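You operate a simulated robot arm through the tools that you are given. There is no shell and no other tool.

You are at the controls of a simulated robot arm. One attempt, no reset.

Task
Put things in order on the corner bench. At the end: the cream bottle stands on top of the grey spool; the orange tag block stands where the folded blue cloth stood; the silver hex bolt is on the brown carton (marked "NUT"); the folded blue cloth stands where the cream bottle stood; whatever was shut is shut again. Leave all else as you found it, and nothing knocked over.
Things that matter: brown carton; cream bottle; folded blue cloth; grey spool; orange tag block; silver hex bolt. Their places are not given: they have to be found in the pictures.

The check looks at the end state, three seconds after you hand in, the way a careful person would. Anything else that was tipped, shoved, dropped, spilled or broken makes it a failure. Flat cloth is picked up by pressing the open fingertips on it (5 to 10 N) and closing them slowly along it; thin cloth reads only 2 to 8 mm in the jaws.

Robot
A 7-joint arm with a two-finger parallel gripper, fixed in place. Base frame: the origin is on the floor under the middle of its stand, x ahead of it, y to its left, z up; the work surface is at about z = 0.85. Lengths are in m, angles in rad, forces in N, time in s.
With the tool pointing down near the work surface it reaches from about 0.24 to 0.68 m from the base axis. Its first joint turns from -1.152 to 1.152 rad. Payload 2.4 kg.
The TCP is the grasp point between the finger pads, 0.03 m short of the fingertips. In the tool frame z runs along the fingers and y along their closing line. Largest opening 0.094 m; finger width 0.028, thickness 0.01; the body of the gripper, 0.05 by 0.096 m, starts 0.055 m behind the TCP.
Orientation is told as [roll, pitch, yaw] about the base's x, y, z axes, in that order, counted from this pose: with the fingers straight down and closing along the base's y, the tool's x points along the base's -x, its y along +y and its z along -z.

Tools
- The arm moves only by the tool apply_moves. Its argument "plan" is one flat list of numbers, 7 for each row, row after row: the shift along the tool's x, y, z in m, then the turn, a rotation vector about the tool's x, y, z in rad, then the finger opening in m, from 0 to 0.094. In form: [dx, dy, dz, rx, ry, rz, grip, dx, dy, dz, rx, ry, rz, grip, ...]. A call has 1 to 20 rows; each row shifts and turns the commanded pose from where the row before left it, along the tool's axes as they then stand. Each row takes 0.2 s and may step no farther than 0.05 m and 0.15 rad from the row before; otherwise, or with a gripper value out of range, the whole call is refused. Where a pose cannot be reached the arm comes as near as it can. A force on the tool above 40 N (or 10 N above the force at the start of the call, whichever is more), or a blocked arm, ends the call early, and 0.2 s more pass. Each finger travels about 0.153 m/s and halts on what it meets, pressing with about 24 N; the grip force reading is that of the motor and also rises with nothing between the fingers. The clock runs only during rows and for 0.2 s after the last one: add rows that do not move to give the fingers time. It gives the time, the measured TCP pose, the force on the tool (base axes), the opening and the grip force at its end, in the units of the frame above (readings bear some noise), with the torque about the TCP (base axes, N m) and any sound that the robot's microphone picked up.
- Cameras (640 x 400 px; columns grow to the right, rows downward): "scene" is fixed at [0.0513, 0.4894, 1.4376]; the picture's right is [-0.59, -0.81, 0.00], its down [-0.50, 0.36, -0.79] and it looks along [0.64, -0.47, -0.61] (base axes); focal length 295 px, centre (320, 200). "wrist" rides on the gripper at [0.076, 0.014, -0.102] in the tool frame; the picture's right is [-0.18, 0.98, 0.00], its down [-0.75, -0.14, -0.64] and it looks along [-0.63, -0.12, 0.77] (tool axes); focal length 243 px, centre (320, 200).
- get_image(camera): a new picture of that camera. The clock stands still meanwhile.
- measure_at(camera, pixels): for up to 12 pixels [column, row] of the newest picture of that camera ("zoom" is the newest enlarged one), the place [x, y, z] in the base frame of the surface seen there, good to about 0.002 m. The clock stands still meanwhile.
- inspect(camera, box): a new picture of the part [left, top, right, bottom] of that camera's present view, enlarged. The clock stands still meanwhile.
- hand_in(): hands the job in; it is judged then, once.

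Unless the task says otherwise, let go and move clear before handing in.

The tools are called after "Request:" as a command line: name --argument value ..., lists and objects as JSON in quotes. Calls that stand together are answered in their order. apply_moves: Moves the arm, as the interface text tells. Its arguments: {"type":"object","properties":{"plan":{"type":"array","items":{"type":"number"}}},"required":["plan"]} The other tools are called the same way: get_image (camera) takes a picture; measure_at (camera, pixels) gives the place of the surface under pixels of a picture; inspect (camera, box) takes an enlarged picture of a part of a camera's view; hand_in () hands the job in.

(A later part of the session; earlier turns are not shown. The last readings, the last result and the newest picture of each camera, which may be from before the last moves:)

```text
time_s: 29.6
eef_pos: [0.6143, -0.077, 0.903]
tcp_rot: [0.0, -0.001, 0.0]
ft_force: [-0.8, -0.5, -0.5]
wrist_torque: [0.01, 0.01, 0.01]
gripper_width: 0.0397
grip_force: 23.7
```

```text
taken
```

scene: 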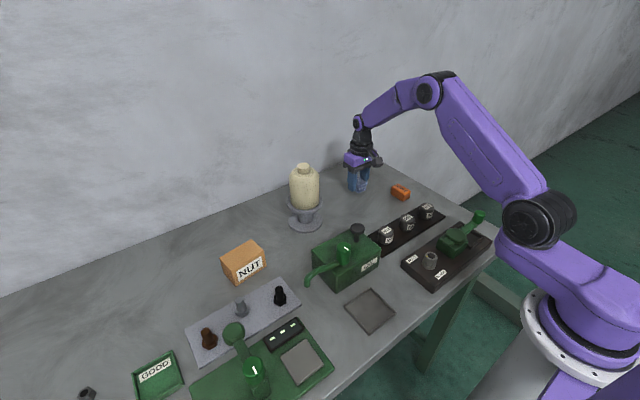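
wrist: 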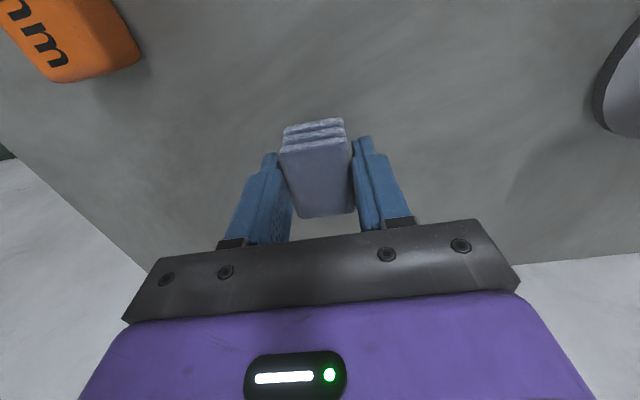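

TCP reads (0.6143,-0.077,0.903); I nudge 3 mm forward and lower in small steps to contact.

Request:
apply_moves --plan '[-0.003, 0, 0.005, 0, 0, 0, 0.02, 0, 0, 0.005, 0, 0, 0, 0.02, 0, 0, 0.003, 0, 0, 0, 0.02, 0, 0, 0, 0, 0, 0, 0.02]'

Request:
apply_moves --plan '[0, 0, 0.002, 0, 0, 0, 0.02, 0, 0, 0, 0, 0, 0, 0.02]'

```text
time_s: 30.6
eef_pos: [0.6186, -0.077, 0.8915]
tcp_rot: [-0.001, 0.001, 0.001]
ft_force: [0.4, 1.6, -1.2]
wrist_torque: [-0.03, -0.01, 0.01]
gripper_width: 0.0394
grip_force: 23.6
```

```text
time_s: 31.2
eef_pos: [0.6192, -0.077, 0.8899]
tcp_rot: [0.001, 0.001, -0.001]
ft_force: [0.6, -0.2, -0.1]
wrist_torque: [-0.02, -0.04, -0.01]
gripper_width: 0.0395
grip_force: 24.4
```

No contact yet (z 0.8899, expected contact near 0.885). I lower further by small steps.

Request:
apply_moves --plan '[0, 0, 0.002, 0, 0, 0, 0.02, 0, 0, 0, 0, 0, 0, 0.02]'

Request:
apply_moves --plan '[0, 0, 0.0015, 0, 0, 0, 0.02, 0, 0, 0, 0, 0, 0, 0.02]'

Request:
inspect --camera "scene" --box '[310, 130, 430, 230]'

```text
time_s: 31.8
eef_pos: [0.6185, -0.077, 0.8875]
tcp_rot: [0.0, 0.001, -0.001]
ft_force: [0.8, -0.4, -1.0]
wrist_torque: [0.01, 0.0, -0.04]
gripper_width: 0.0396
grip_force: 24.3
```

```text
time_s: 32.4
eef_pos: [0.6187, -0.0767, 0.8869]
tcp_rot: [0.002, 0.001, 0.001]
ft_force: [-0.1, -0.7, -0.8]
wrist_torque: [0.0, 0.01, -0.03]
gripper_width: 0.0397
grip_force: 24.1
```

```text
4.00 times, centred on (370, 180) of scene
```

zoom: 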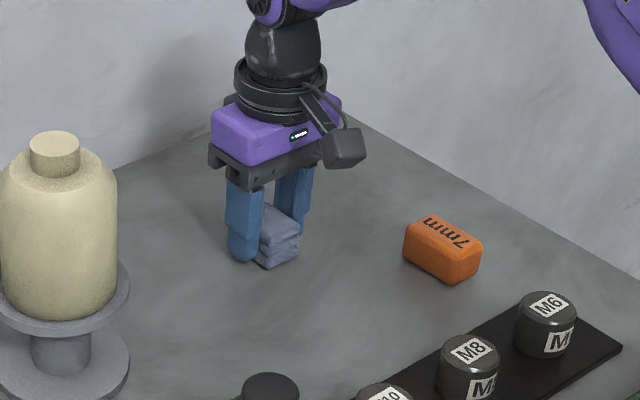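

Request:
apply_moves --plan '[0, 0, 0.0015, 0, 0, 0, 0.02, 0, 0, 0, 0, 0, 0, 0.02]'

Request:
apply_moves --plan '[0, 0, 0.001, 0, 0, 0, 0.02, 0, 0, 0, 0, 0, 0, 0.02]'

```text
time_s: 33.0
eef_pos: [0.619, -0.0774, 0.8851]
tcp_rot: [0.001, 0.0, 0.002]
ft_force: [-0.2, -0.4, -0.3]
wrist_torque: [0.02, -0.03, 0.02]
gripper_width: 0.0396
grip_force: 23.5
```

```text
time_s: 33.6
eef_pos: [0.6191, -0.0766, 0.885]
tcp_rot: [0.001, 0.0, 0.002]
ft_force: [-0.1, -0.7, 3.1]
wrist_torque: [-0.01, 0.01, 0.0]
gripper_width: 0.0394
grip_force: 23.9
```

Contact shows at +3.1 N with TCP z 0.885, so I open the fingers and rise.

Request:
apply_moves --plan '[0, 0, 0, 0, 0, 0, 0.042, 0, 0, 0, 0, 0, 0, 0.048, 0, 0, 0, 0, 0, 0, 0.058, 0, 0, 0, 0, 0, 0, 0.058, 0, 0, -0.015, 0, 0, 0, 0.058, 0, 0, -0.03, 0, 0, 0, 0.058, 0, 0, -0.04, 0, 0, 0, 0.058, 0, 0, -0.045, 0, 0, 0, 0.058, 0.02, 0, -0.04, 0, 0, 0, 0.058, 0.04, 0, 0, 0, 0, 0, 0.058, 0, 0, 0, 0, 0, 0, 0.058, 0, 0, 0, 0, 0, 0, 0.058]'

Request:
get_image --camera "wrist"

Request:
get_image --camera "scene"

```text
time_s: 36.2
eef_pos: [0.5582, -0.0771, 1.0503]
tcp_rot: [-0.001, -0.001, -0.002]
ft_force: [0.3, -0.1, 0.3]
wrist_torque: [-0.01, 0.0, 0.01]
gripper_width: 0.0583
grip_force: 0.0
```

```text
taken
```

wrist: 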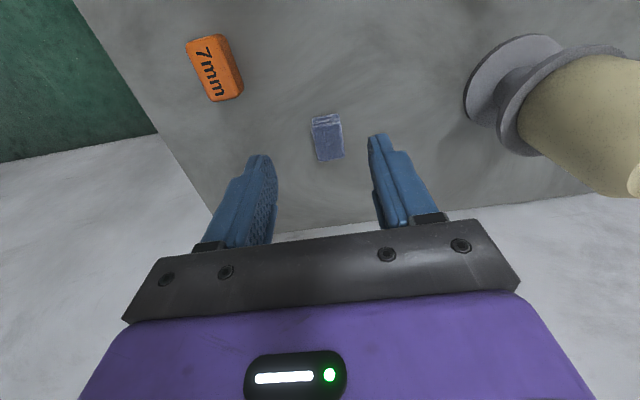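

```text
taken
```

scene: 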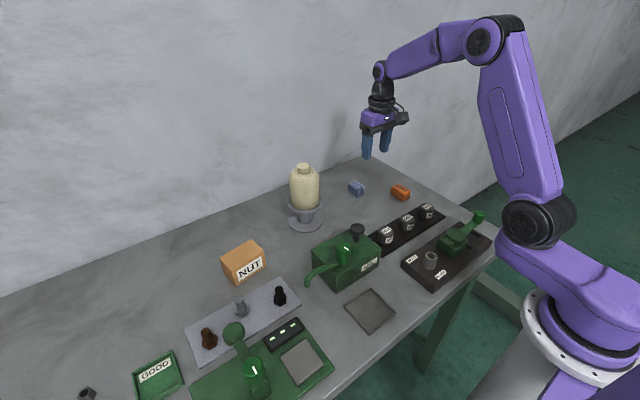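

The cloth now stands at (357,188) in the scene. I measure it and the orange block's outline with an enlarged wrist view.

Request:
measure_at --camera "wrist" --pixels '[[328, 140], [315, 122], [341, 118], [320, 159], [342, 155], [329, 125], [330, 157], [315, 140], [342, 137]]'

Request:
inspect --camera "wrist" --box '[170, 20, 270, 110]'

```text
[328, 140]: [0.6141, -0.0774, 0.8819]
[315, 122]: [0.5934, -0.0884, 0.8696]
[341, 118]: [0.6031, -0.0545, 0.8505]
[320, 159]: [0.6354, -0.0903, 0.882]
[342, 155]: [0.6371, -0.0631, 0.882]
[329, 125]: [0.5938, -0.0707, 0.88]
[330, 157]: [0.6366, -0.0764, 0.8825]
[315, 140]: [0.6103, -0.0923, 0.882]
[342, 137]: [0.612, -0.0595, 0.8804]
```

```text
4.44 times, centred on (220, 65) of wrist
```

zoom: 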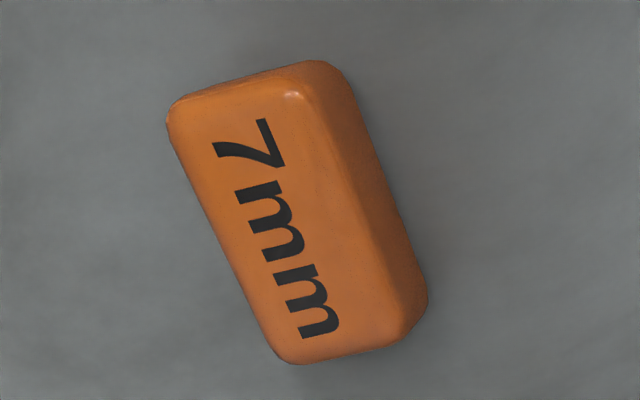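

The cloth centre measures about (0.616,-0.076), within 2 mm of the bottle's old place. Now I measure the orange block's top corners in the enlarged view.

Request:
measure_at --camera "zoom" --pixels '[[180, 112], [295, 90], [290, 352], [390, 335], [240, 95], [340, 345], [235, 230], [350, 215], [290, 220], [355, 85], [425, 290], [385, 190]]'

```text
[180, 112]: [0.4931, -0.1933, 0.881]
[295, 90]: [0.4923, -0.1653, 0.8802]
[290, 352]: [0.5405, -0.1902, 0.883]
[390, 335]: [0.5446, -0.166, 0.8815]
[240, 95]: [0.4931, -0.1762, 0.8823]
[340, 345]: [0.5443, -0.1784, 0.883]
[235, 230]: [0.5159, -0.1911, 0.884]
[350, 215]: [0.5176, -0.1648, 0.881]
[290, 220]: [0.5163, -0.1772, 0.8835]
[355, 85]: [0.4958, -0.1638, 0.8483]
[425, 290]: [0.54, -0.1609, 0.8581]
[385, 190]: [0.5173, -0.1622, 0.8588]
```

The orange block spans x 0.491–0.547, y -0.194 to -0.162, aligned with the axes; centre (0.5185,-0.1775). I move above it and descend to z≈0.93.

Request:
apply_moves --plan '[0.013, -0.034, 0, 0, 0, 0, 0.058, 0.013, -0.034, 0, 0, 0, 0, 0.058, 0.0135, -0.0325, 0, 0, 0, 0, 0.058, 0, 0, 0.03, 0, 0, 0, 0.058, 0, 0, 0.04, 0, 0, 0, 0.058, 0, 0, 0.04, 0, 0, 0, 0.058, 0, 0, 0, 0, 0, 0, 0.058, 0, 0, 0, 0, 0, 0, 0.058]'

Request:
get_image --camera "wrist"

Request:
inspect --camera "scene" --box '[320, 120, 480, 240]'

```text
time_s: 38.0
eef_pos: [0.5205, -0.1771, 0.9453]
tcp_rot: [0.0, -0.001, 0.001]
ft_force: [0.0, -0.4, 0.3]
wrist_torque: [0.03, 0.03, 0.08]
gripper_width: 0.0579
grip_force: 0.1
```

```text
taken
```

wrist: 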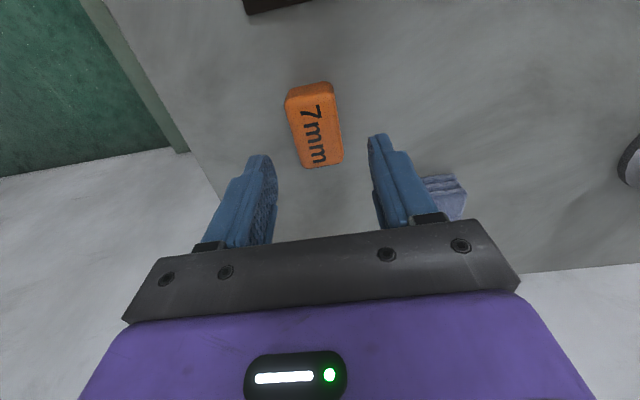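

```text
3.33 times, centred on (400, 180) of scene
```

zoom: 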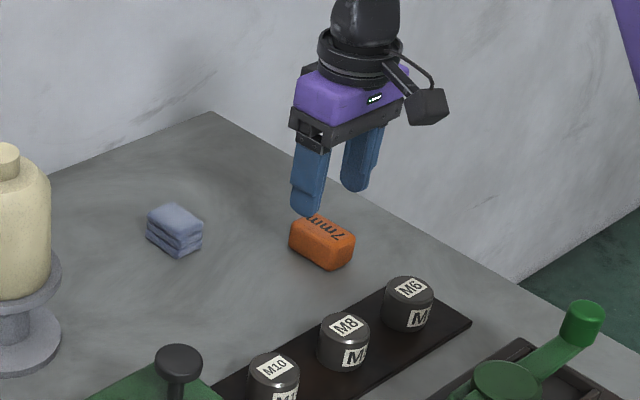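

The block lies between the fingers at (315,125). I go down to z≈0.886 and close.

Request:
apply_moves --plan '[0.002, 0, 0.02, 0, 0, 0, 0.058, 0, 0, 0.02, 0, 0, 0, 0.058, 0, 0, 0.012, 0, 0, 0, 0.058, 0, 0, 0.006, 0, 0, 0, 0.058, 0, 0, 0, 0, 0, 0, 0.058]'

Request:
get_image --camera "wrist"

```text
time_s: 39.2
eef_pos: [0.5194, -0.1763, 0.8855]
tcp_rot: [0.0, 0.001, 0.0]
ft_force: [-0.4, -0.1, -0.1]
wrist_torque: [-0.03, 0.02, 0.0]
gripper_width: 0.0579
grip_force: 0.1
```

```text
taken
```

wrist: 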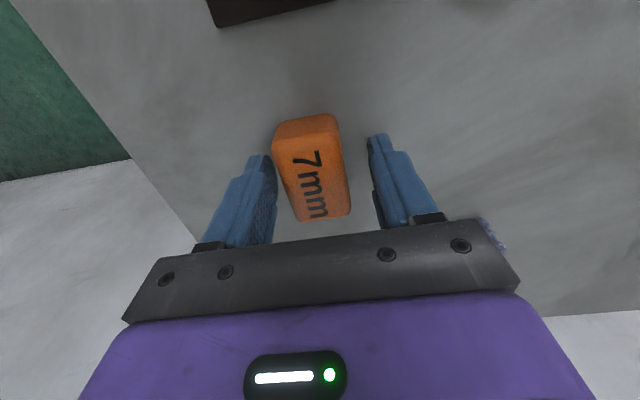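

The block is slightly nearer the left finger, so I shift 3 mm to -y and close slowly.

Request:
apply_moves --plan '[0, -0.003, 0, 0, 0, 0, 0.058, 0, 0, 0, 0, 0, 0, 0.05, 0, 0, 0, 0, 0, 0, 0.044, 0, 0, 0, 0, 0, 0, 0.038, 0, 0, 0, 0, 0, 0, 0.032, 0, 0, 0, 0, 0, 0, 0.026, 0, 0, 0, 0, 0, 0, 0.02, 0, 0, 0, 0, 0, 0, 0.02]'

Request:
get_image --camera "wrist"

```text
time_s: 41.0
eef_pos: [0.5181, -0.1792, 0.8871]
tcp_rot: [-0.001, 0.0, 0.0]
ft_force: [-0.1, -0.3, 1.3]
wrist_torque: [-0.06, -0.02, -0.01]
gripper_width: 0.0396
grip_force: 23.9
```

```text
taken
```

wrist: 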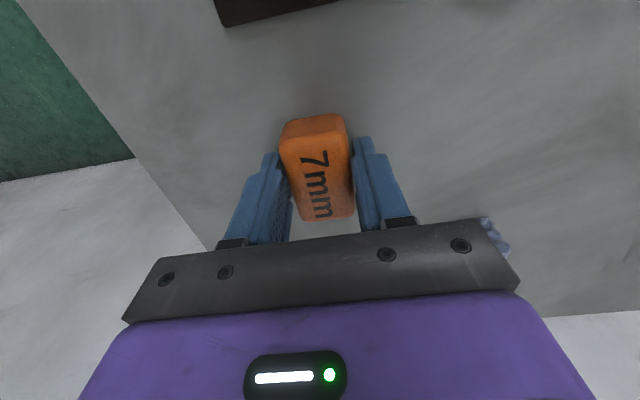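

The block is gripped at 0.0396 with 23.9 N. I lift it a bit first to confirm the hold.

Request:
apply_moves --plan '[0, 0, -0.01, 0, 0, 0, 0.02, 0, 0, -0.03, 0, 0, 0, 0.02, 0, 0, -0.04, 0, 0, 0, 0.02, 0, 0, -0.04, 0, 0, 0, 0.02, 0, 0, -0.04, 0, 0, 0, 0.02, 0, 0, -0.035, 0, 0, 0, 0.02, 0, 0, 0, 0, 0, 0, 0.02]'

Request:
get_image --camera "wrist"

Request:
get_image --camera "scene"

```text
time_s: 42.6
eef_pos: [0.5174, -0.1792, 1.0809]
tcp_rot: [0.002, 0.0, 0.0]
ft_force: [0.8, -0.2, -0.5]
wrist_torque: [0.03, 0.01, 0.0]
gripper_width: 0.0397
grip_force: 23.7
```

```text
taken
```

wrist: 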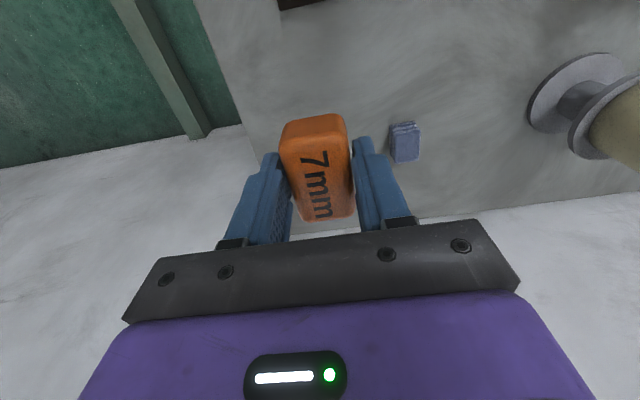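

```text
taken
```

scene: 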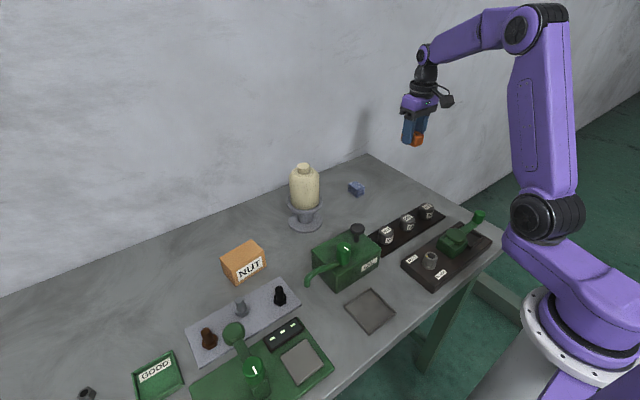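

The block is secure in the jaws at z 1.08. I carry it across to the cloth's old place (0.270,0.2757).

Request:
apply_moves --plan '[0.0124, 0.0227, 0, 0, 0, 0, 0.02, 0.0214, 0.0393, 0, 0, 0, 0, 0.02, 0.0214, 0.0393, 0, 0, 0, 0, 0.02, 0.0214, 0.0393, 0, 0, 0, 0, 0.02, 0.0214, 0.0393, 0, 0, 0, 0, 0.02, 0.0214, 0.0393, 0, 0, 0, 0, 0.02, 0.0214, 0.0393, 0, 0, 0, 0, 0.02, 0.0214, 0.0393, 0, 0, 0, 0, 0.02, 0.0214, 0.0393, 0, 0, 0, 0, 0.02, 0.0214, 0.0393, 0, 0, 0, 0, 0.02, 0.0214, 0.0393, 0, 0, 0, 0, 0.02, 0.0214, 0.0393, 0, 0, 0, 0, 0.02, 0, 0, 0, 0, 0, 0, 0.02, 0, 0, 0, 0, 0, 0, 0.02]'

Request:
get_image --camera "wrist"

Request:
get_image --camera "scene"

```text
time_s: 45.6
eef_pos: [0.2718, 0.2779, 1.085]
tcp_rot: [0.0, 0.0, -0.001]
ft_force: [0.6, -0.5, -0.4]
wrist_torque: [-0.01, 0.0, 0.0]
gripper_width: 0.0396
grip_force: 24.1
```

```text
taken
```

wrist: 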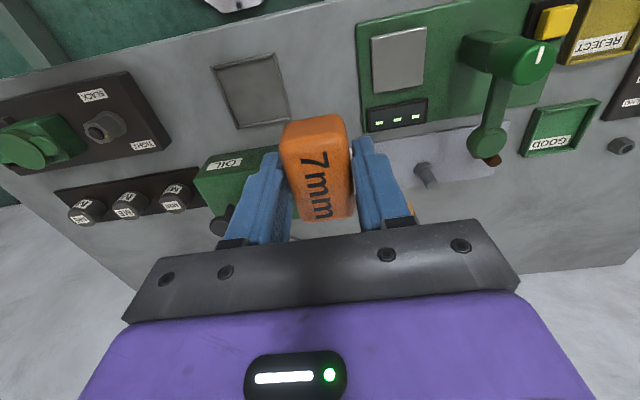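

```text
taken
```

scene: 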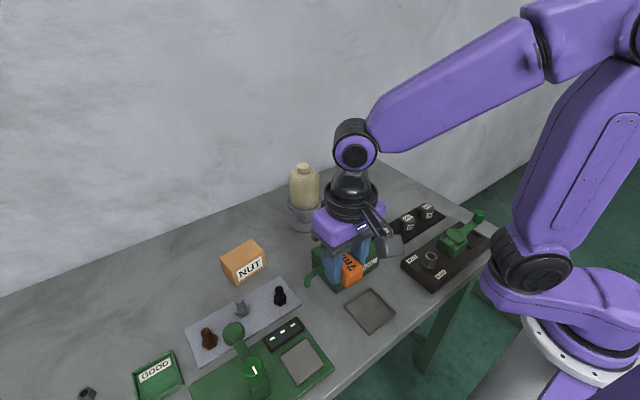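

I am over the spot at (0.2718,0.2779); I descend to about z 0.90 and re-read the position.

Request:
apply_moves --plan '[0.001, -0.002, 0.03, 0, 0, 0, 0.02, 0, 0, 0.04, 0, 0, 0, 0.02, 0, 0, 0.04, 0, 0, 0, 0.02, 0, 0, 0.04, 0, 0, 0, 0.02, 0, 0, 0.03, 0, 0, 0, 0.02, 0, 0, 0, 0, 0, 0, 0.02, 0, 0, 0, 0, 0, 0, 0.02]'

Request:
get_image --camera "wrist"

Request:
inspect --camera "scene" --box '[280, 250, 400, 370]'

```text
time_s: 47.2
eef_pos: [0.2697, 0.2762, 0.9036]
tcp_rot: [0.0, 0.001, -0.001]
ft_force: [0.3, -0.4, -0.9]
wrist_torque: [0.0, -0.01, 0.01]
gripper_width: 0.0399
grip_force: 23.6
```

```text
taken
```

wrist: 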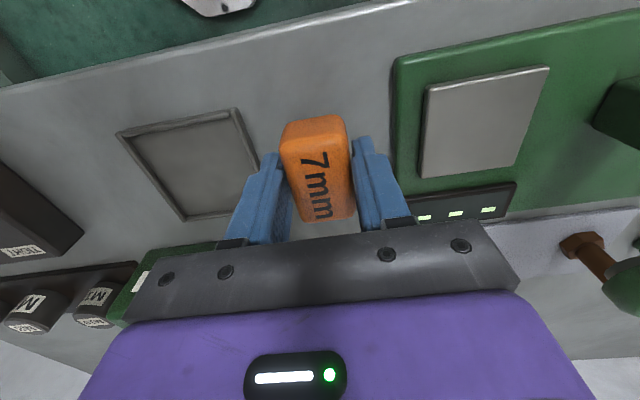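

```text
3.33 times, centred on (340, 310) of scene
```

zoom: 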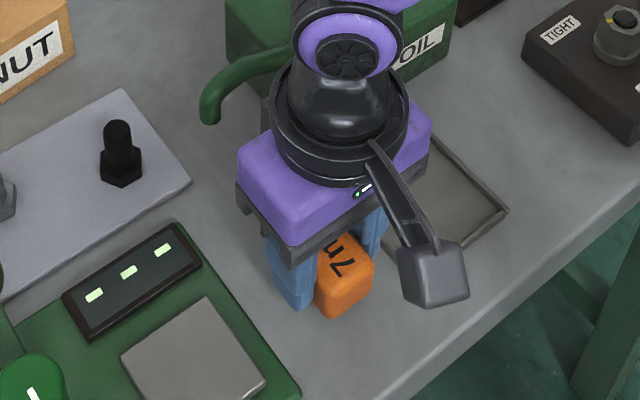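

The position is right (0.2697,0.2762). I lower to near-contact (expected at z≈0.886).

Request:
apply_moves --plan '[0, 0, 0.006, 0, 0, 0, 0.02, 0, 0, 0.006, 0, 0, 0, 0.02, 0, 0, 0.002, 0, 0, 0, 0.02, 0, 0, 0, 0, 0, 0, 0.02]'

Request:
apply_moves --plan '[0, 0, 0.0015, 0, 0, 0, 0.02, 0, 0, 0, 0, 0, 0, 0.02]'

```text
time_s: 48.2
eef_pos: [0.2678, 0.2744, 0.8871]
tcp_rot: [0.0, -0.001, 0.0]
ft_force: [0.0, 0.1, -0.4]
wrist_torque: [0.01, 0.01, -0.02]
gripper_width: 0.0396
grip_force: 24.1
```

```text
time_s: 48.8
eef_pos: [0.269, 0.2728, 0.8863]
tcp_rot: [-0.001, 0.0, -0.001]
ft_force: [0.4, -0.2, 0.0]
wrist_torque: [0.04, 0.03, -0.03]
gripper_width: 0.0397
grip_force: 24.2
```

y reads 0.2728 now, so I shift 2 mm to +y and continue lowering by about 1 mm.

Request:
apply_moves --plan '[-0.001, 0.002, 0, 0, 0, 0, 0.02, 0, 0, 0.001, 0, 0, 0, 0.02, 0, 0, 0, 0, 0, 0, 0.02]'

Request:
apply_moves --plan '[0, 0, 0.001, 0, 0, 0, 0.02, 0, 0, 0, 0, 0, 0, 0.02]'

```text
time_s: 49.6
eef_pos: [0.2683, 0.2758, 0.8849]
tcp_rot: [0.0, -0.001, 0.001]
ft_force: [-3.7, -2.8, 23.8]
wrist_torque: [-0.02, 0.02, -0.01]
gripper_width: 0.0399
grip_force: 24.1
```

```text
time_s: 50.2
eef_pos: [0.2691, 0.2753, 0.8852]
tcp_rot: [0.002, -0.001, 0.001]
ft_force: [-6.5, 4.4, 22.5]
wrist_torque: [0.06, 0.02, 0.04]
gripper_width: 0.0394
grip_force: 23.7
```

Contact is firm (22 N up), so I back off 1.5 mm before releasing.

Request:
apply_moves --plan '[0, 0, -0.0015, 0, 0, 0, 0.02, 0, 0, 0, 0, 0, 0, 0.02]'

```text
time_s: 50.8
eef_pos: [0.2706, 0.2741, 0.8845]
tcp_rot: [0.0, 0.003, 0.0]
ft_force: [-0.3, 0.2, -0.6]
wrist_torque: [0.01, 0.0, -0.04]
gripper_width: 0.0395
grip_force: 23.8
```

The load is near zero and the block touches the bench; I open to 0.054 and rise straight up.

Request:
apply_moves --plan '[0, 0, 0, 0, 0, 0, 0.042, 0, 0, 0, 0, 0, 0, 0.048, 0, 0, 0, 0, 0, 0, 0.054, 0, 0, 0, 0, 0, 0, 0.054, 0, 0, -0.015, 0, 0, 0, 0.054, 0, 0, -0.03, 0, 0, 0, 0.054, 0, 0, -0.04, 0, 0, 0, 0.054, 0, 0, -0.045, 0, 0, 0, 0.054, 0, 0, -0.04, 0, 0, 0, 0.054, 0, 0, 0, 0, 0, 0, 0.054, 0, 0, 0, 0, 0, 0, 0.054]'

Request:
get_image --camera "wrist"

Request:
get_image --camera "scene"

```text
time_s: 53.2
eef_pos: [0.2721, 0.2737, 1.0532]
tcp_rot: [-0.001, 0.0, 0.002]
ft_force: [0.0, -0.2, 0.4]
wrist_torque: [0.0, 0.01, -0.02]
gripper_width: 0.0541
grip_force: 0.0
```

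```text
taken
```

wrist: 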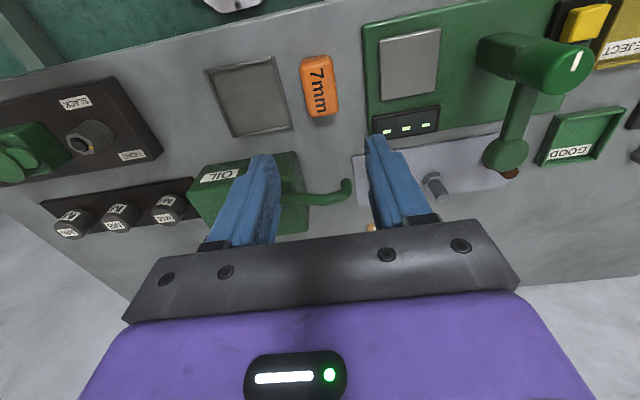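

```text
taken
```

scene: 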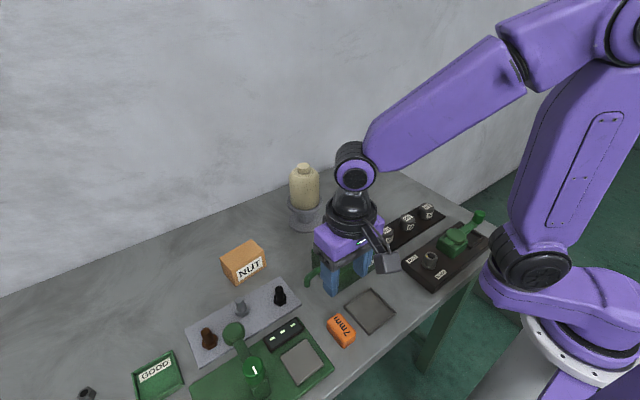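

The orange block stands at (341,330) in the scene; I measure its outline to check the placement, and the bolt and carton for the next step.

Request:
inspect --camera "scene" --box '[310, 300, 374, 364]'

Request:
measure_at --camera "wrist" --pixels '[[318, 70], [304, 85], [336, 82], [318, 60], [322, 113], [309, 115], [336, 110]]'

Request:
inspect --camera "scene" --box '[180, 230, 320, 360]'

```text
6.25 times, centred on (342, 332) of scene
```

zoom: 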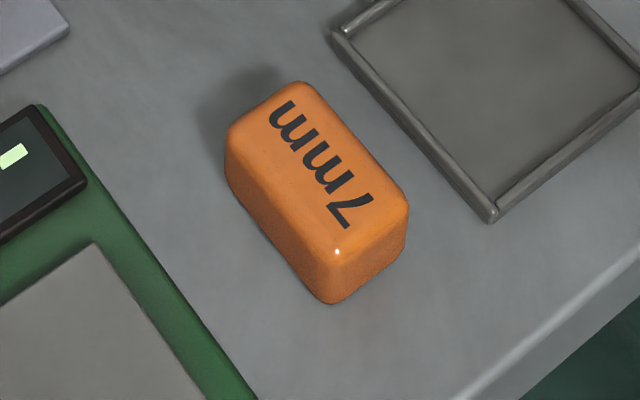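

```text
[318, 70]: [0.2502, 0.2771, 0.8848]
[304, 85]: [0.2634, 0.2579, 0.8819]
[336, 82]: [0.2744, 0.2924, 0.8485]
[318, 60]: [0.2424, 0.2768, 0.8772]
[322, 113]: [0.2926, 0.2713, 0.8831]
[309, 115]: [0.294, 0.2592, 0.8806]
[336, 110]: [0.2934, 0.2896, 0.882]
```

```text
3.08 times, centred on (250, 295) of scene
```

zoom: 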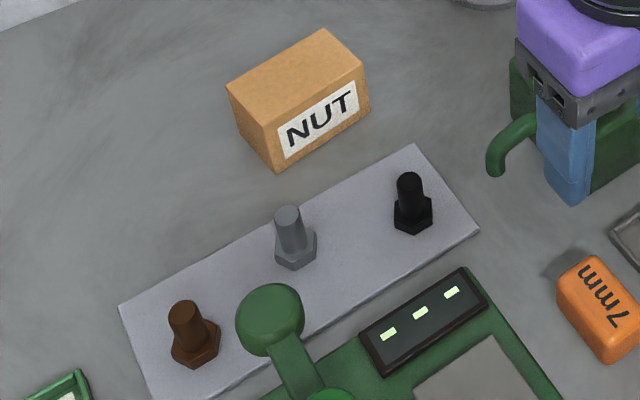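

The block is at about (0.269,0.2745), within 2 mm of the cloth's old centre. Now I measure the silver bolt, its neighbours and the carton's top in this enlarged view.

Request:
measure_at --camera "zoom" --pixels '[[288, 212], [288, 230], [277, 225], [300, 225], [295, 260], [275, 250], [315, 245], [295, 266], [276, 262], [316, 258], [280, 212], [297, 212]]'

Request:
measure_at --camera "zoom" --pixels '[[230, 86], [322, 33], [362, 72], [272, 126], [296, 80], [276, 168], [367, 105], [410, 185], [410, 215], [190, 310], [270, 300], [255, 310]]'

```text
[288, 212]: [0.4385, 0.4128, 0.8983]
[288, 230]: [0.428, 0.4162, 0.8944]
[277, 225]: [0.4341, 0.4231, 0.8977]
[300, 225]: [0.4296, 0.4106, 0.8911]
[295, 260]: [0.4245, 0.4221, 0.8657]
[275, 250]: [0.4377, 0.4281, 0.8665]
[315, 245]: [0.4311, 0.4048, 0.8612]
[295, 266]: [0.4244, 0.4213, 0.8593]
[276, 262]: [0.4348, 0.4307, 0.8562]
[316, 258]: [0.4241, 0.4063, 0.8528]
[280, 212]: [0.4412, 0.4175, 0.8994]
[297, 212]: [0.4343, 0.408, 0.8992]
```

```text
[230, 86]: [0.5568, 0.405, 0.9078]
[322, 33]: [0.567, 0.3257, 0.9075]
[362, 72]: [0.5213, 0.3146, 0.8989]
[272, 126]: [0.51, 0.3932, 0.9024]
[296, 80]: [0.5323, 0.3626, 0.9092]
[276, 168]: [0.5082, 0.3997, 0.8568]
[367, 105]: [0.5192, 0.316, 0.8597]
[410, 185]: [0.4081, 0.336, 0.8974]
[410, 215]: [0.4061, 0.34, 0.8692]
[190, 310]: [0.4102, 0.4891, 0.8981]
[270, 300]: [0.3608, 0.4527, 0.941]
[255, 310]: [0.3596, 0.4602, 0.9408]
```

The bolt's shank top is near (0.437,0.413,0.899) and its head top at 0.866; the green lever ball is at (0.36,0.457) up to z 0.941. I measure the lever's other parts for clearance.

Request:
inspect --camera "scene" --box '[180, 300, 320, 400]'

Request:
measure_at --camera "scene" --pixels '[[233, 327], [243, 345], [254, 362], [254, 380], [256, 390], [235, 340], [228, 330], [238, 322], [300, 345], [247, 352], [262, 360], [233, 333]]'

```text
4.00 times, centred on (250, 350) of scene
```

zoom: 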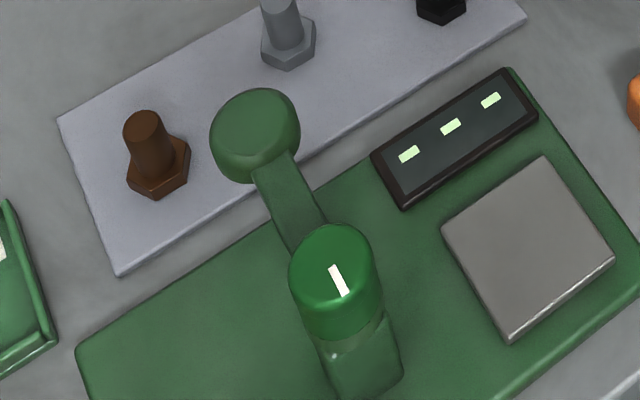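

```text
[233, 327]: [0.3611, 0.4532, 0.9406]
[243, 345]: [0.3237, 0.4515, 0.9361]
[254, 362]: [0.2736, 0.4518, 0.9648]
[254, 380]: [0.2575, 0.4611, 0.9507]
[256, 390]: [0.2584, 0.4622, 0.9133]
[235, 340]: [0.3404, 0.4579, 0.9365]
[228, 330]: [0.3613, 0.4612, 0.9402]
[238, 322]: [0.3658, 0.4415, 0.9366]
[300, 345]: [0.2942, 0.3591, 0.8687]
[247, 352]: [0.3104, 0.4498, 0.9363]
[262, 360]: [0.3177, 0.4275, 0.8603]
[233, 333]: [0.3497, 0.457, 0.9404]
```

The lever is at z≤0.965 around (0.27–0.38,0.455). I check how low the wrist camera housing hangs relative to the TCP.

Request:
inspect --camera "scene" --box '[300, 180, 430, 310]'

```text
3.08 times, centred on (365, 245) of scene
```

zoom: 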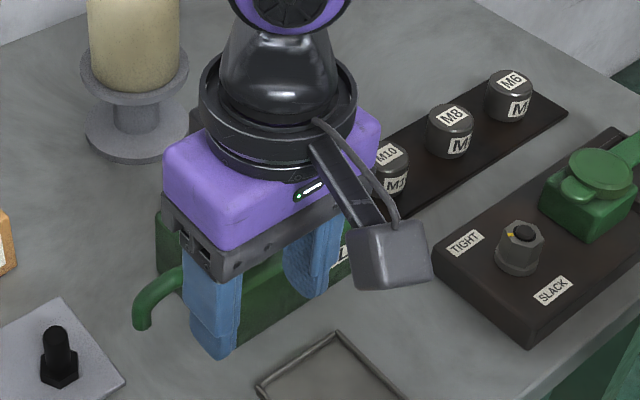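

Request:
measure_at --camera "zoom" --pixels '[[355, 285], [358, 240], [390, 235], [425, 280], [385, 265], [415, 230], [352, 265], [395, 285], [210, 270], [165, 200], [205, 345], [330, 280]]'

```text
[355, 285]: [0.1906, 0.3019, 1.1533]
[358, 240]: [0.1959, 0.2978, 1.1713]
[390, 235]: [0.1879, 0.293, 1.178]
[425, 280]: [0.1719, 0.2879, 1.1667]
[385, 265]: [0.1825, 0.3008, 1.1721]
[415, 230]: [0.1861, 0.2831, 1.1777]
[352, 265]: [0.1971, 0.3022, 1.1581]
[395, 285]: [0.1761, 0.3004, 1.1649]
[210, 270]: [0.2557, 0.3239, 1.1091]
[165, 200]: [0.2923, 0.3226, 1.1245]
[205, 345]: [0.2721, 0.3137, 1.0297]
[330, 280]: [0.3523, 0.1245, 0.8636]
```

The camera housing stays about 0.09 above the TCP, so yaw 0 clears the lever ball well. I move above the bolt at z 1.05 with opening 0.045.

Request:
apply_moves --plan '[-0.02, 0.017, 0, 0, 0, 0, 0.045, -0.033, 0.028, 0, 0, 0, 0, 0.045, -0.033, 0.028, 0, 0, 0, 0, 0.045, -0.033, 0.028, 0, 0, 0, 0, 0.045, -0.033, 0.028, 0, 0, 0, 0, 0.045, -0.0125, 0.011, 0, 0, 0, 0, 0.045, 0, 0, 0, 0, 0, 0, 0.045, 0, 0, 0, 0, 0, 0, 0.045]'

Request:
get_image --camera "wrist"

Request:
inspect --camera "wrist" --box '[240, 40, 400, 150]'

Request:
get_image --camera "scene"

```text
time_s: 55.0
eef_pos: [0.4356, 0.4149, 1.0551]
tcp_rot: [0.0, 0.001, -0.001]
ft_force: [0.3, 0.1, -0.1]
wrist_torque: [0.03, -0.01, 0.01]
gripper_width: 0.0451
grip_force: 0.0
```

```text
taken
```

wrist: 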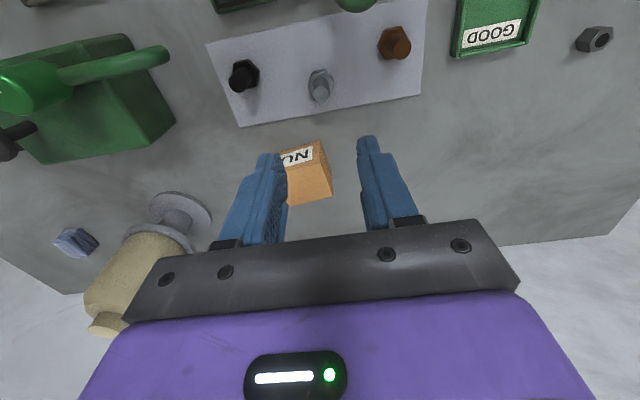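

```text
3.64 times, centred on (320, 95) of wrist
```

zoom: 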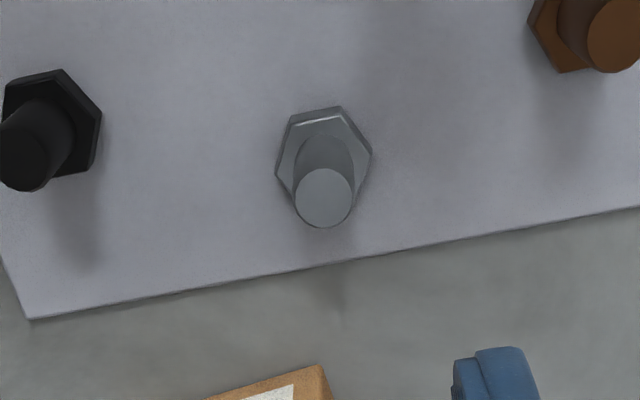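

```text
taken
```

scene: 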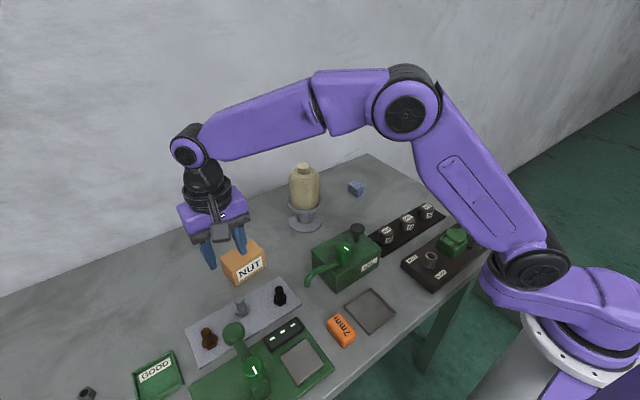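

The silver bolt shows in the enlarged wrist view with its shank end at (323,198). I measure it and the pad there, plus the carton top from this view.

Request:
measure_at --camera "zoom" --pixels '[[323, 198], [300, 198], [347, 198], [323, 175], [323, 222], [285, 170], [365, 165], [320, 112], [400, 200], [200, 200], [323, 145], [280, 150]]'

Request:
measure_at --camera "wrist" --pixels '[[300, 158], [320, 143], [328, 165], [310, 172], [293, 170], [325, 150], [329, 192], [310, 190]]'

```text
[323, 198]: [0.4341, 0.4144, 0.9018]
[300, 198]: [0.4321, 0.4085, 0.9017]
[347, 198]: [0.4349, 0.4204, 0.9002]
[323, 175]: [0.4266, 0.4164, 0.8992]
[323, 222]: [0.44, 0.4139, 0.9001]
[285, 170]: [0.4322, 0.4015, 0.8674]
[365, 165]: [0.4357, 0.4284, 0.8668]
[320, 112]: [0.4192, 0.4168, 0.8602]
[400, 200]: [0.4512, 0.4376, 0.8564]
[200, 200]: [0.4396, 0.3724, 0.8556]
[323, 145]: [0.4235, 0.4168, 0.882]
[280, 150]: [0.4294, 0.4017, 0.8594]
```

```text
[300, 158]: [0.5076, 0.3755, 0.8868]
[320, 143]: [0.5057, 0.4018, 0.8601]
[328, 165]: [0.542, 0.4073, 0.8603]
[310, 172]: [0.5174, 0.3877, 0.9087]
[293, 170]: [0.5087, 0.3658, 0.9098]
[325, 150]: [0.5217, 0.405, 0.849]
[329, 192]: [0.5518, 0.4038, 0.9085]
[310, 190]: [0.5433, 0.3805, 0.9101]
```

Bolt axis is (0.434,0.4145), head top 0.867, pad 0.856. I descend to TCP z≈0.902 so the fingertips stay above the head.

Request:
apply_moves --plan '[0.0015, 0, 0.03, 0, 0, 0, 0.045, 0, 0, 0.035, 0, 0, 0, 0.045, 0, 0, 0.035, 0, 0, 0, 0.045, 0, 0, 0.025, 0, 0, 0, 0.045, 0, 0, 0.015, 0, 0, 0, 0.045, 0, 0, 0, 0, 0, 0, 0.045, 0, 0, 0, 0, 0, 0, 0.045]'

Request:
get_image --camera "wrist"

Request:
inspect --camera "scene" --box '[160, 200, 320, 360]'

```text
time_s: 56.6
eef_pos: [0.4326, 0.4155, 0.9135]
tcp_rot: [-0.001, -0.001, 0.0]
ft_force: [0.4, -0.3, 0.3]
wrist_torque: [0.03, 0.02, -0.01]
gripper_width: 0.0453
grip_force: 0.1
```

```text
taken
```

wrist: 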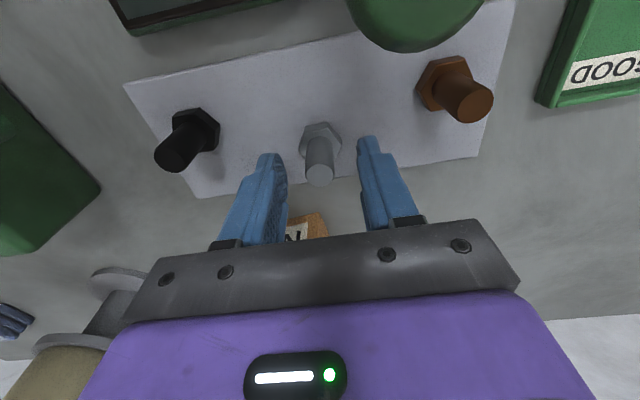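

```text
2.50 times, centred on (240, 280) of scene
```

zoom: 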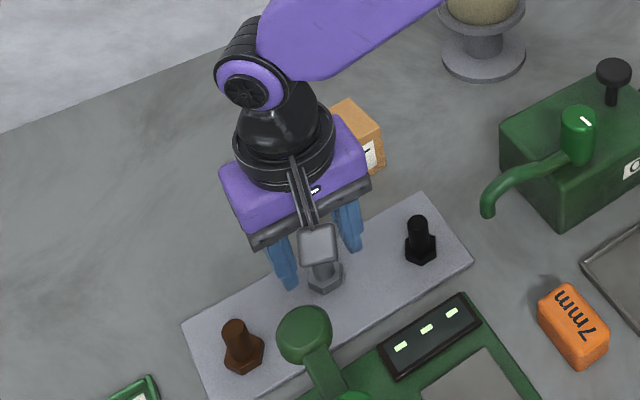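

The bolt is midway between the fingers at (320,155). I descend another 12 mm and close on the shank.

Request:
apply_moves --plan '[-0.002, -0.001, 0.006, 0, 0, 0, 0.045, 0, 0, 0.006, 0, 0, 0, 0.045, 0, 0, 0, 0, 0, 0, 0.045]'

Request:
get_image --camera "wrist"

```text
time_s: 57.4
eef_pos: [0.4354, 0.4133, 0.9023]
tcp_rot: [0.0, 0.0, 0.0]
ft_force: [0.1, 0.1, -0.1]
wrist_torque: [-0.01, -0.02, 0.0]
gripper_width: 0.0449
grip_force: 0.0
```

```text
taken
```

wrist: 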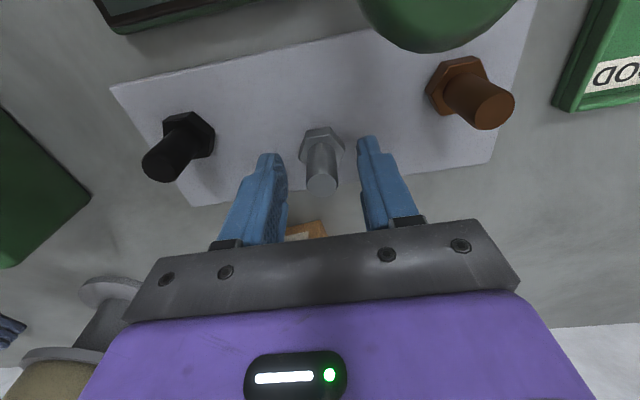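

The shank sits centred between the pads at (322,170). I close slowly.

Request:
apply_moves --plan '[0, 0, 0, 0, 0, 0, 0.036, 0, 0, 0, 0, 0, 0, 0.029, 0, 0, 0, 0, 0, 0, 0.023, 0, 0, 0, 0, 0, 0, 0.018, 0, 0, 0, 0, 0, 0, 0.013, 0, 0, 0, 0, 0, 0, 0.008, 0, 0, 0, 0, 0, 0, 0.004, 0, 0, 0, 0, 0, 0, 0.004]'

Request:
get_image --camera "wrist"

```text
time_s: 59.2
eef_pos: [0.4355, 0.4139, 0.9011]
tcp_rot: [-0.001, 0.0, 0.002]
ft_force: [-0.5, -0.6, -0.2]
wrist_torque: [-0.02, 0.01, 0.01]
gripper_width: 0.0171
grip_force: 23.7
```

```text
taken
```

wrist: 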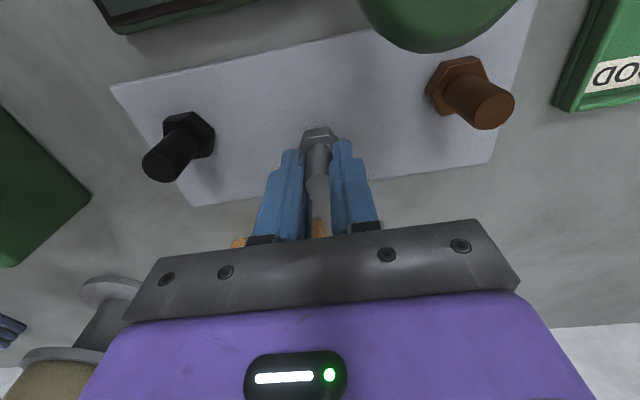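

The bolt's shank is gripped (0.0171, 23.7 N). I lift it straight up and check.

Request:
apply_moves --plan '[0, 0, -0.01, 0, 0, 0, 0.004, 0, 0, -0.02, 0, 0, 0, 0.004, 0, 0, -0.03, 0, 0, 0, 0.004, 0, 0, -0.03, 0, 0, 0, 0.004, 0, 0, -0.02, 0, 0, 0, 0.004, 0, 0, 0, 0, 0, 0, 0.004, 0, 0, 0, 0, 0, 0, 0.004]'

Request:
get_image --camera "wrist"

Request:
inspect --camera "scene" --box '[160, 180, 320, 340]'

```text
time_s: 60.8
eef_pos: [0.4362, 0.4142, 1.0128]
tcp_rot: [0.0, 0.0, 0.0]
ft_force: [0.0, 0.4, -0.7]
wrist_torque: [0.0, 0.0, 0.01]
gripper_width: 0.017
grip_force: 23.3
```

```text
taken
```

wrist: 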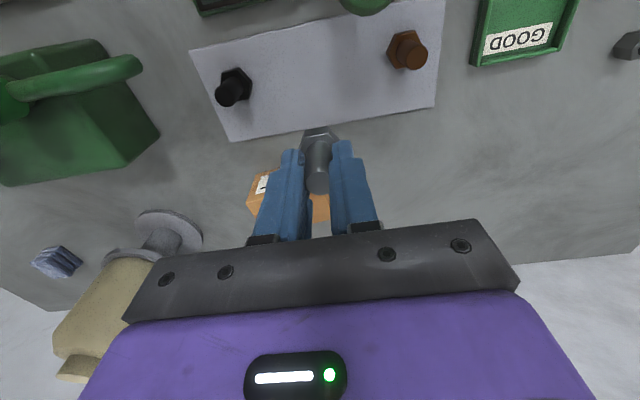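

```text
2.50 times, centred on (240, 260) of scene
```

zoom: 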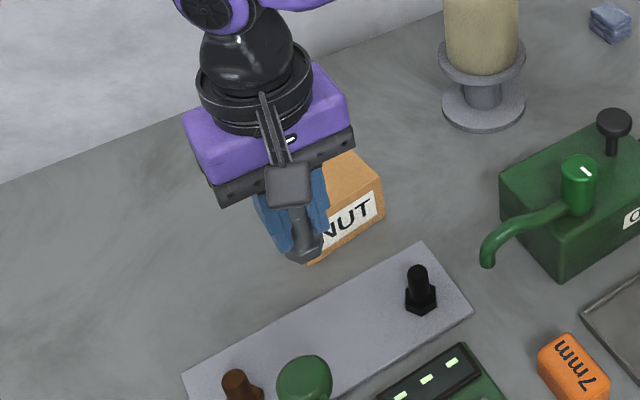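

The bolt hangs upright from the jaws. I carry it over the carton's centre, about (0.539,0.3595).

Request:
apply_moves --plan '[-0.02, -0.011, 0, 0, 0, 0, 0.004, -0.03, -0.016, 0, 0, 0, 0, 0.004, -0.03, -0.016, 0, 0, 0, 0, 0.004, -0.024, -0.012, 0, 0, 0, 0, 0.004, 0, 0, 0, 0, 0, 0, 0.004, 0, 0, 0, 0, 0, 0, 0.004]'

Request:
get_image --camera "wrist"

Request:
inspect --camera "scene" --box '[180, 160, 320, 300]'

```text
time_s: 62.2
eef_pos: [0.5388, 0.3593, 1.0149]
tcp_rot: [0.0, 0.001, 0.001]
ft_force: [-0.2, -0.7, -1.2]
wrist_torque: [-0.03, -0.02, 0.02]
gripper_width: 0.0169
grip_force: 23.9
```

```text
taken
```

wrist: 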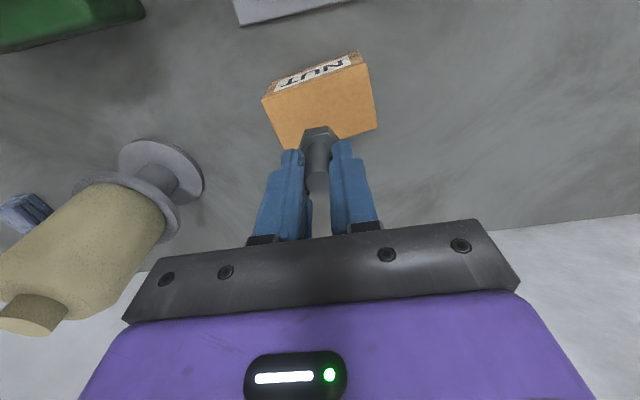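

```text
2.86 times, centred on (250, 230) of scene
```

zoom: 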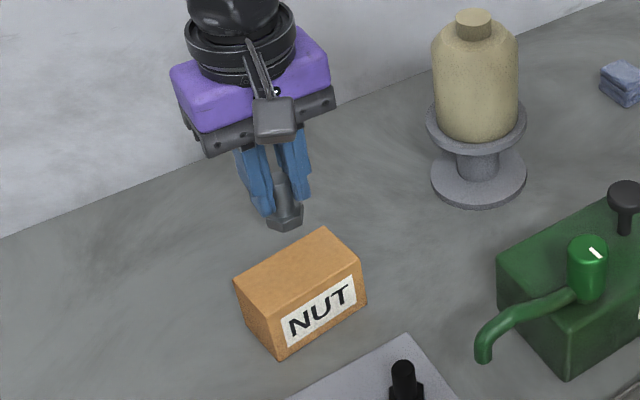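

The carton top is in full view at (320,100); I measure its corners for the exact centre.

Request:
measure_at --camera "wrist" --pixels '[[268, 102], [362, 67], [374, 125], [288, 143], [320, 95], [300, 120], [345, 115], [272, 100], [358, 70], [325, 82]]'

Request:
measure_at --camera "zoom" --pixels '[[238, 282], [322, 232], [360, 265], [275, 318], [300, 275], [285, 215], [270, 222], [300, 220]]'

```text
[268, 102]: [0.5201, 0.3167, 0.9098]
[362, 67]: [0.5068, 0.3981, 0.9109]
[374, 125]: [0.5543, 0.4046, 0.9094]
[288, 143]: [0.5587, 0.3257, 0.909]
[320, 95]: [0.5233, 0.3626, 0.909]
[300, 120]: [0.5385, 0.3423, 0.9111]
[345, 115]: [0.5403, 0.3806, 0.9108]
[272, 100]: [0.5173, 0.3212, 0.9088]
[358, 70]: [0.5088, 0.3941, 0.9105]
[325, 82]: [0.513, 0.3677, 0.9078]
```

```text
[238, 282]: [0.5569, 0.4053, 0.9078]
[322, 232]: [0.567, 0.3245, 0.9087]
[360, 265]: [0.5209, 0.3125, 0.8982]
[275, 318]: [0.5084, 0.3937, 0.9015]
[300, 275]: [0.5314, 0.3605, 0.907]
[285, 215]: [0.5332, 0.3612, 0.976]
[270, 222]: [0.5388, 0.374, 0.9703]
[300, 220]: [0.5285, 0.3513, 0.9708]
```

The carton's top is centred at (0.5375,0.360), z 0.9095, right under the bolt. I lower to about 8 mm above contact (expected TCP z≈0.955).

Request:
apply_moves --plan '[0, 0, 0.02, 0, 0, 0, 0.004, 0, 0, 0.02, 0, 0, 0, 0.004, 0, 0, 0.01, 0, 0, 0, 0.004, 0, 0, 0, 0, 0, 0, 0.004, 0, 0, 0, 0, 0, 0, 0.004]'

Request:
inspect --camera "scene" --box '[190, 190, 310, 300]'

Request:
get_image --camera "wrist"

```text
time_s: 63.4
eef_pos: [0.5392, 0.3586, 0.9645]
tcp_rot: [0.0, -0.001, 0.0]
ft_force: [0.3, -0.6, -1.5]
wrist_torque: [-0.01, -0.01, 0.0]
gripper_width: 0.0171
grip_force: 23.8
```

```text
3.64 times, centred on (250, 245) of scene
```

zoom: 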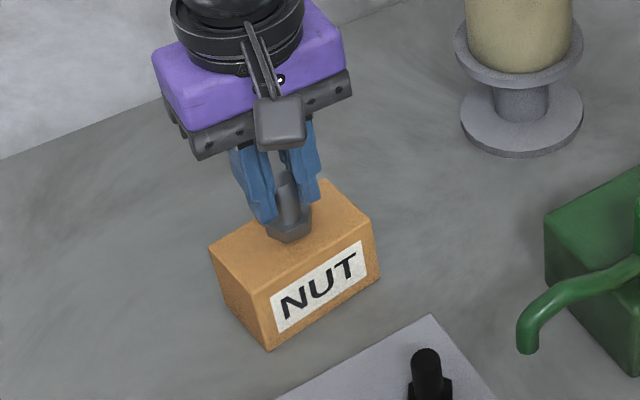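

```text
taken
```

wrist: 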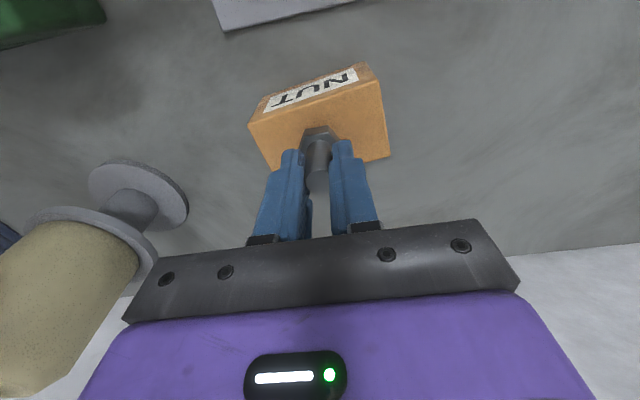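

About 9 mm above the carton; I lower in small steps watching the vertical force.

Request:
apply_moves --plan '[0, 0, 0.003, 0, 0, 0, 0.004, 0, 0, 0.003, 0, 0, 0, 0.004, 0, 0, 0, 0, 0, 0, 0.004]'

Request:
apply_moves --plan '[0, 0, 0.0015, 0, 0, 0, 0.004, 0, 0, 0, 0, 0, 0, 0.004]'

```text
time_s: 64.2
eef_pos: [0.5386, 0.3585, 0.9596]
tcp_rot: [0.002, -0.002, 0.001]
ft_force: [-3.1, -0.7, 11.5]
wrist_torque: [0.07, 0.18, 0.03]
gripper_width: 0.017
grip_force: 24.0
```

```text
time_s: 64.8
eef_pos: [0.54, 0.3592, 0.9564]
tcp_rot: [0.003, -0.004, 0.0]
ft_force: [-3.5, -2.8, 19.7]
wrist_torque: [-0.12, 0.07, 0.04]
gripper_width: 0.0169
grip_force: 23.8
```

Contact came earlier than expected (19.7 N now), so I back off upward until the force is small.

Request:
apply_moves --plan '[0, 0, -0.0018, 0, 0, 0, 0.004, 0, 0, 0, 0, 0, 0, 0.004]'

```text
time_s: 65.4
eef_pos: [0.54, 0.3588, 0.9576]
tcp_rot: [0.0, 0.0, 0.001]
ft_force: [2.6, -2.0, 8.9]
wrist_torque: [-0.13, -0.24, 0.01]
gripper_width: 0.0167
grip_force: 24.3
```

Request:
apply_moves --plan '[0, 0, -0.001, 0, 0, 0, 0.004, 0, 0, 0, 0, 0, 0, 0.004]'

Request:
inspect --camera "scene" --box '[200, 210, 290, 300]'

```text
time_s: 66.0
eef_pos: [0.5392, 0.3595, 0.9565]
tcp_rot: [-0.001, 0.002, 0.001]
ft_force: [0.6, -0.1, -0.5]
wrist_torque: [0.0, -0.05, -0.04]
gripper_width: 0.0171
grip_force: 24.4
```

```text
4.44 times, centred on (245, 255) of scene
```

zoom: 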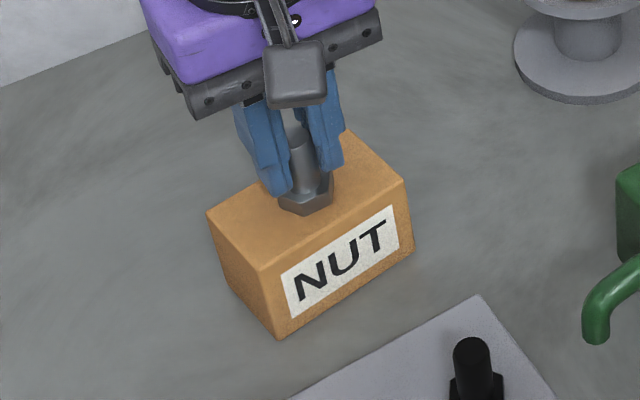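

The force is now about zero with the bolt's head on the carton. I open slowly and then rise straight up.

Request:
apply_moves --plan '[0, 0, 0, 0, 0, 0, 0.019, 0, 0, 0, 0, 0, 0, 0.022, 0, 0, 0, 0, 0, 0, 0.028, 0, 0, 0, 0, 0, 0, 0.036, 0, 0, 0, 0, 0, 0, 0.045, 0, 0, 0, 0, 0, 0, 0.045]'

Request:
inspect --camera "scene" --box '[200, 210, 290, 300]'

Request:
get_image --camera "wrist"

```text
time_s: 67.4
eef_pos: [0.5394, 0.3583, 0.9574]
tcp_rot: [0.0, -0.002, 0.0]
ft_force: [-0.3, 0.7, 0.2]
wrist_torque: [-0.02, -0.02, -0.03]
gripper_width: 0.0451
grip_force: 0.2
```

```text
4.44 times, centred on (245, 255) of scene
```

zoom: 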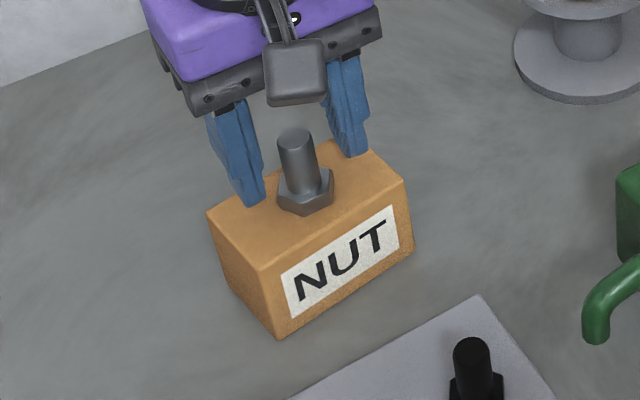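

```text
taken
```

wrist: 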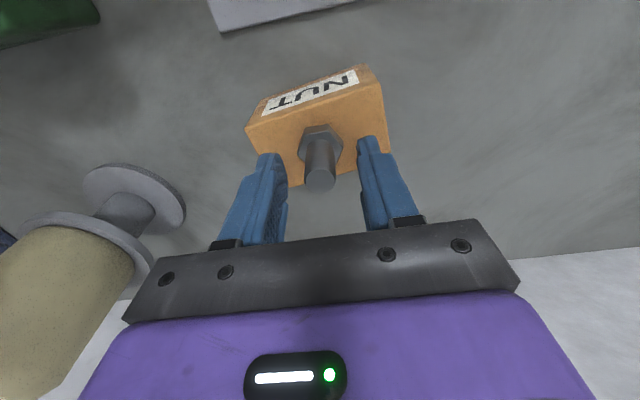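

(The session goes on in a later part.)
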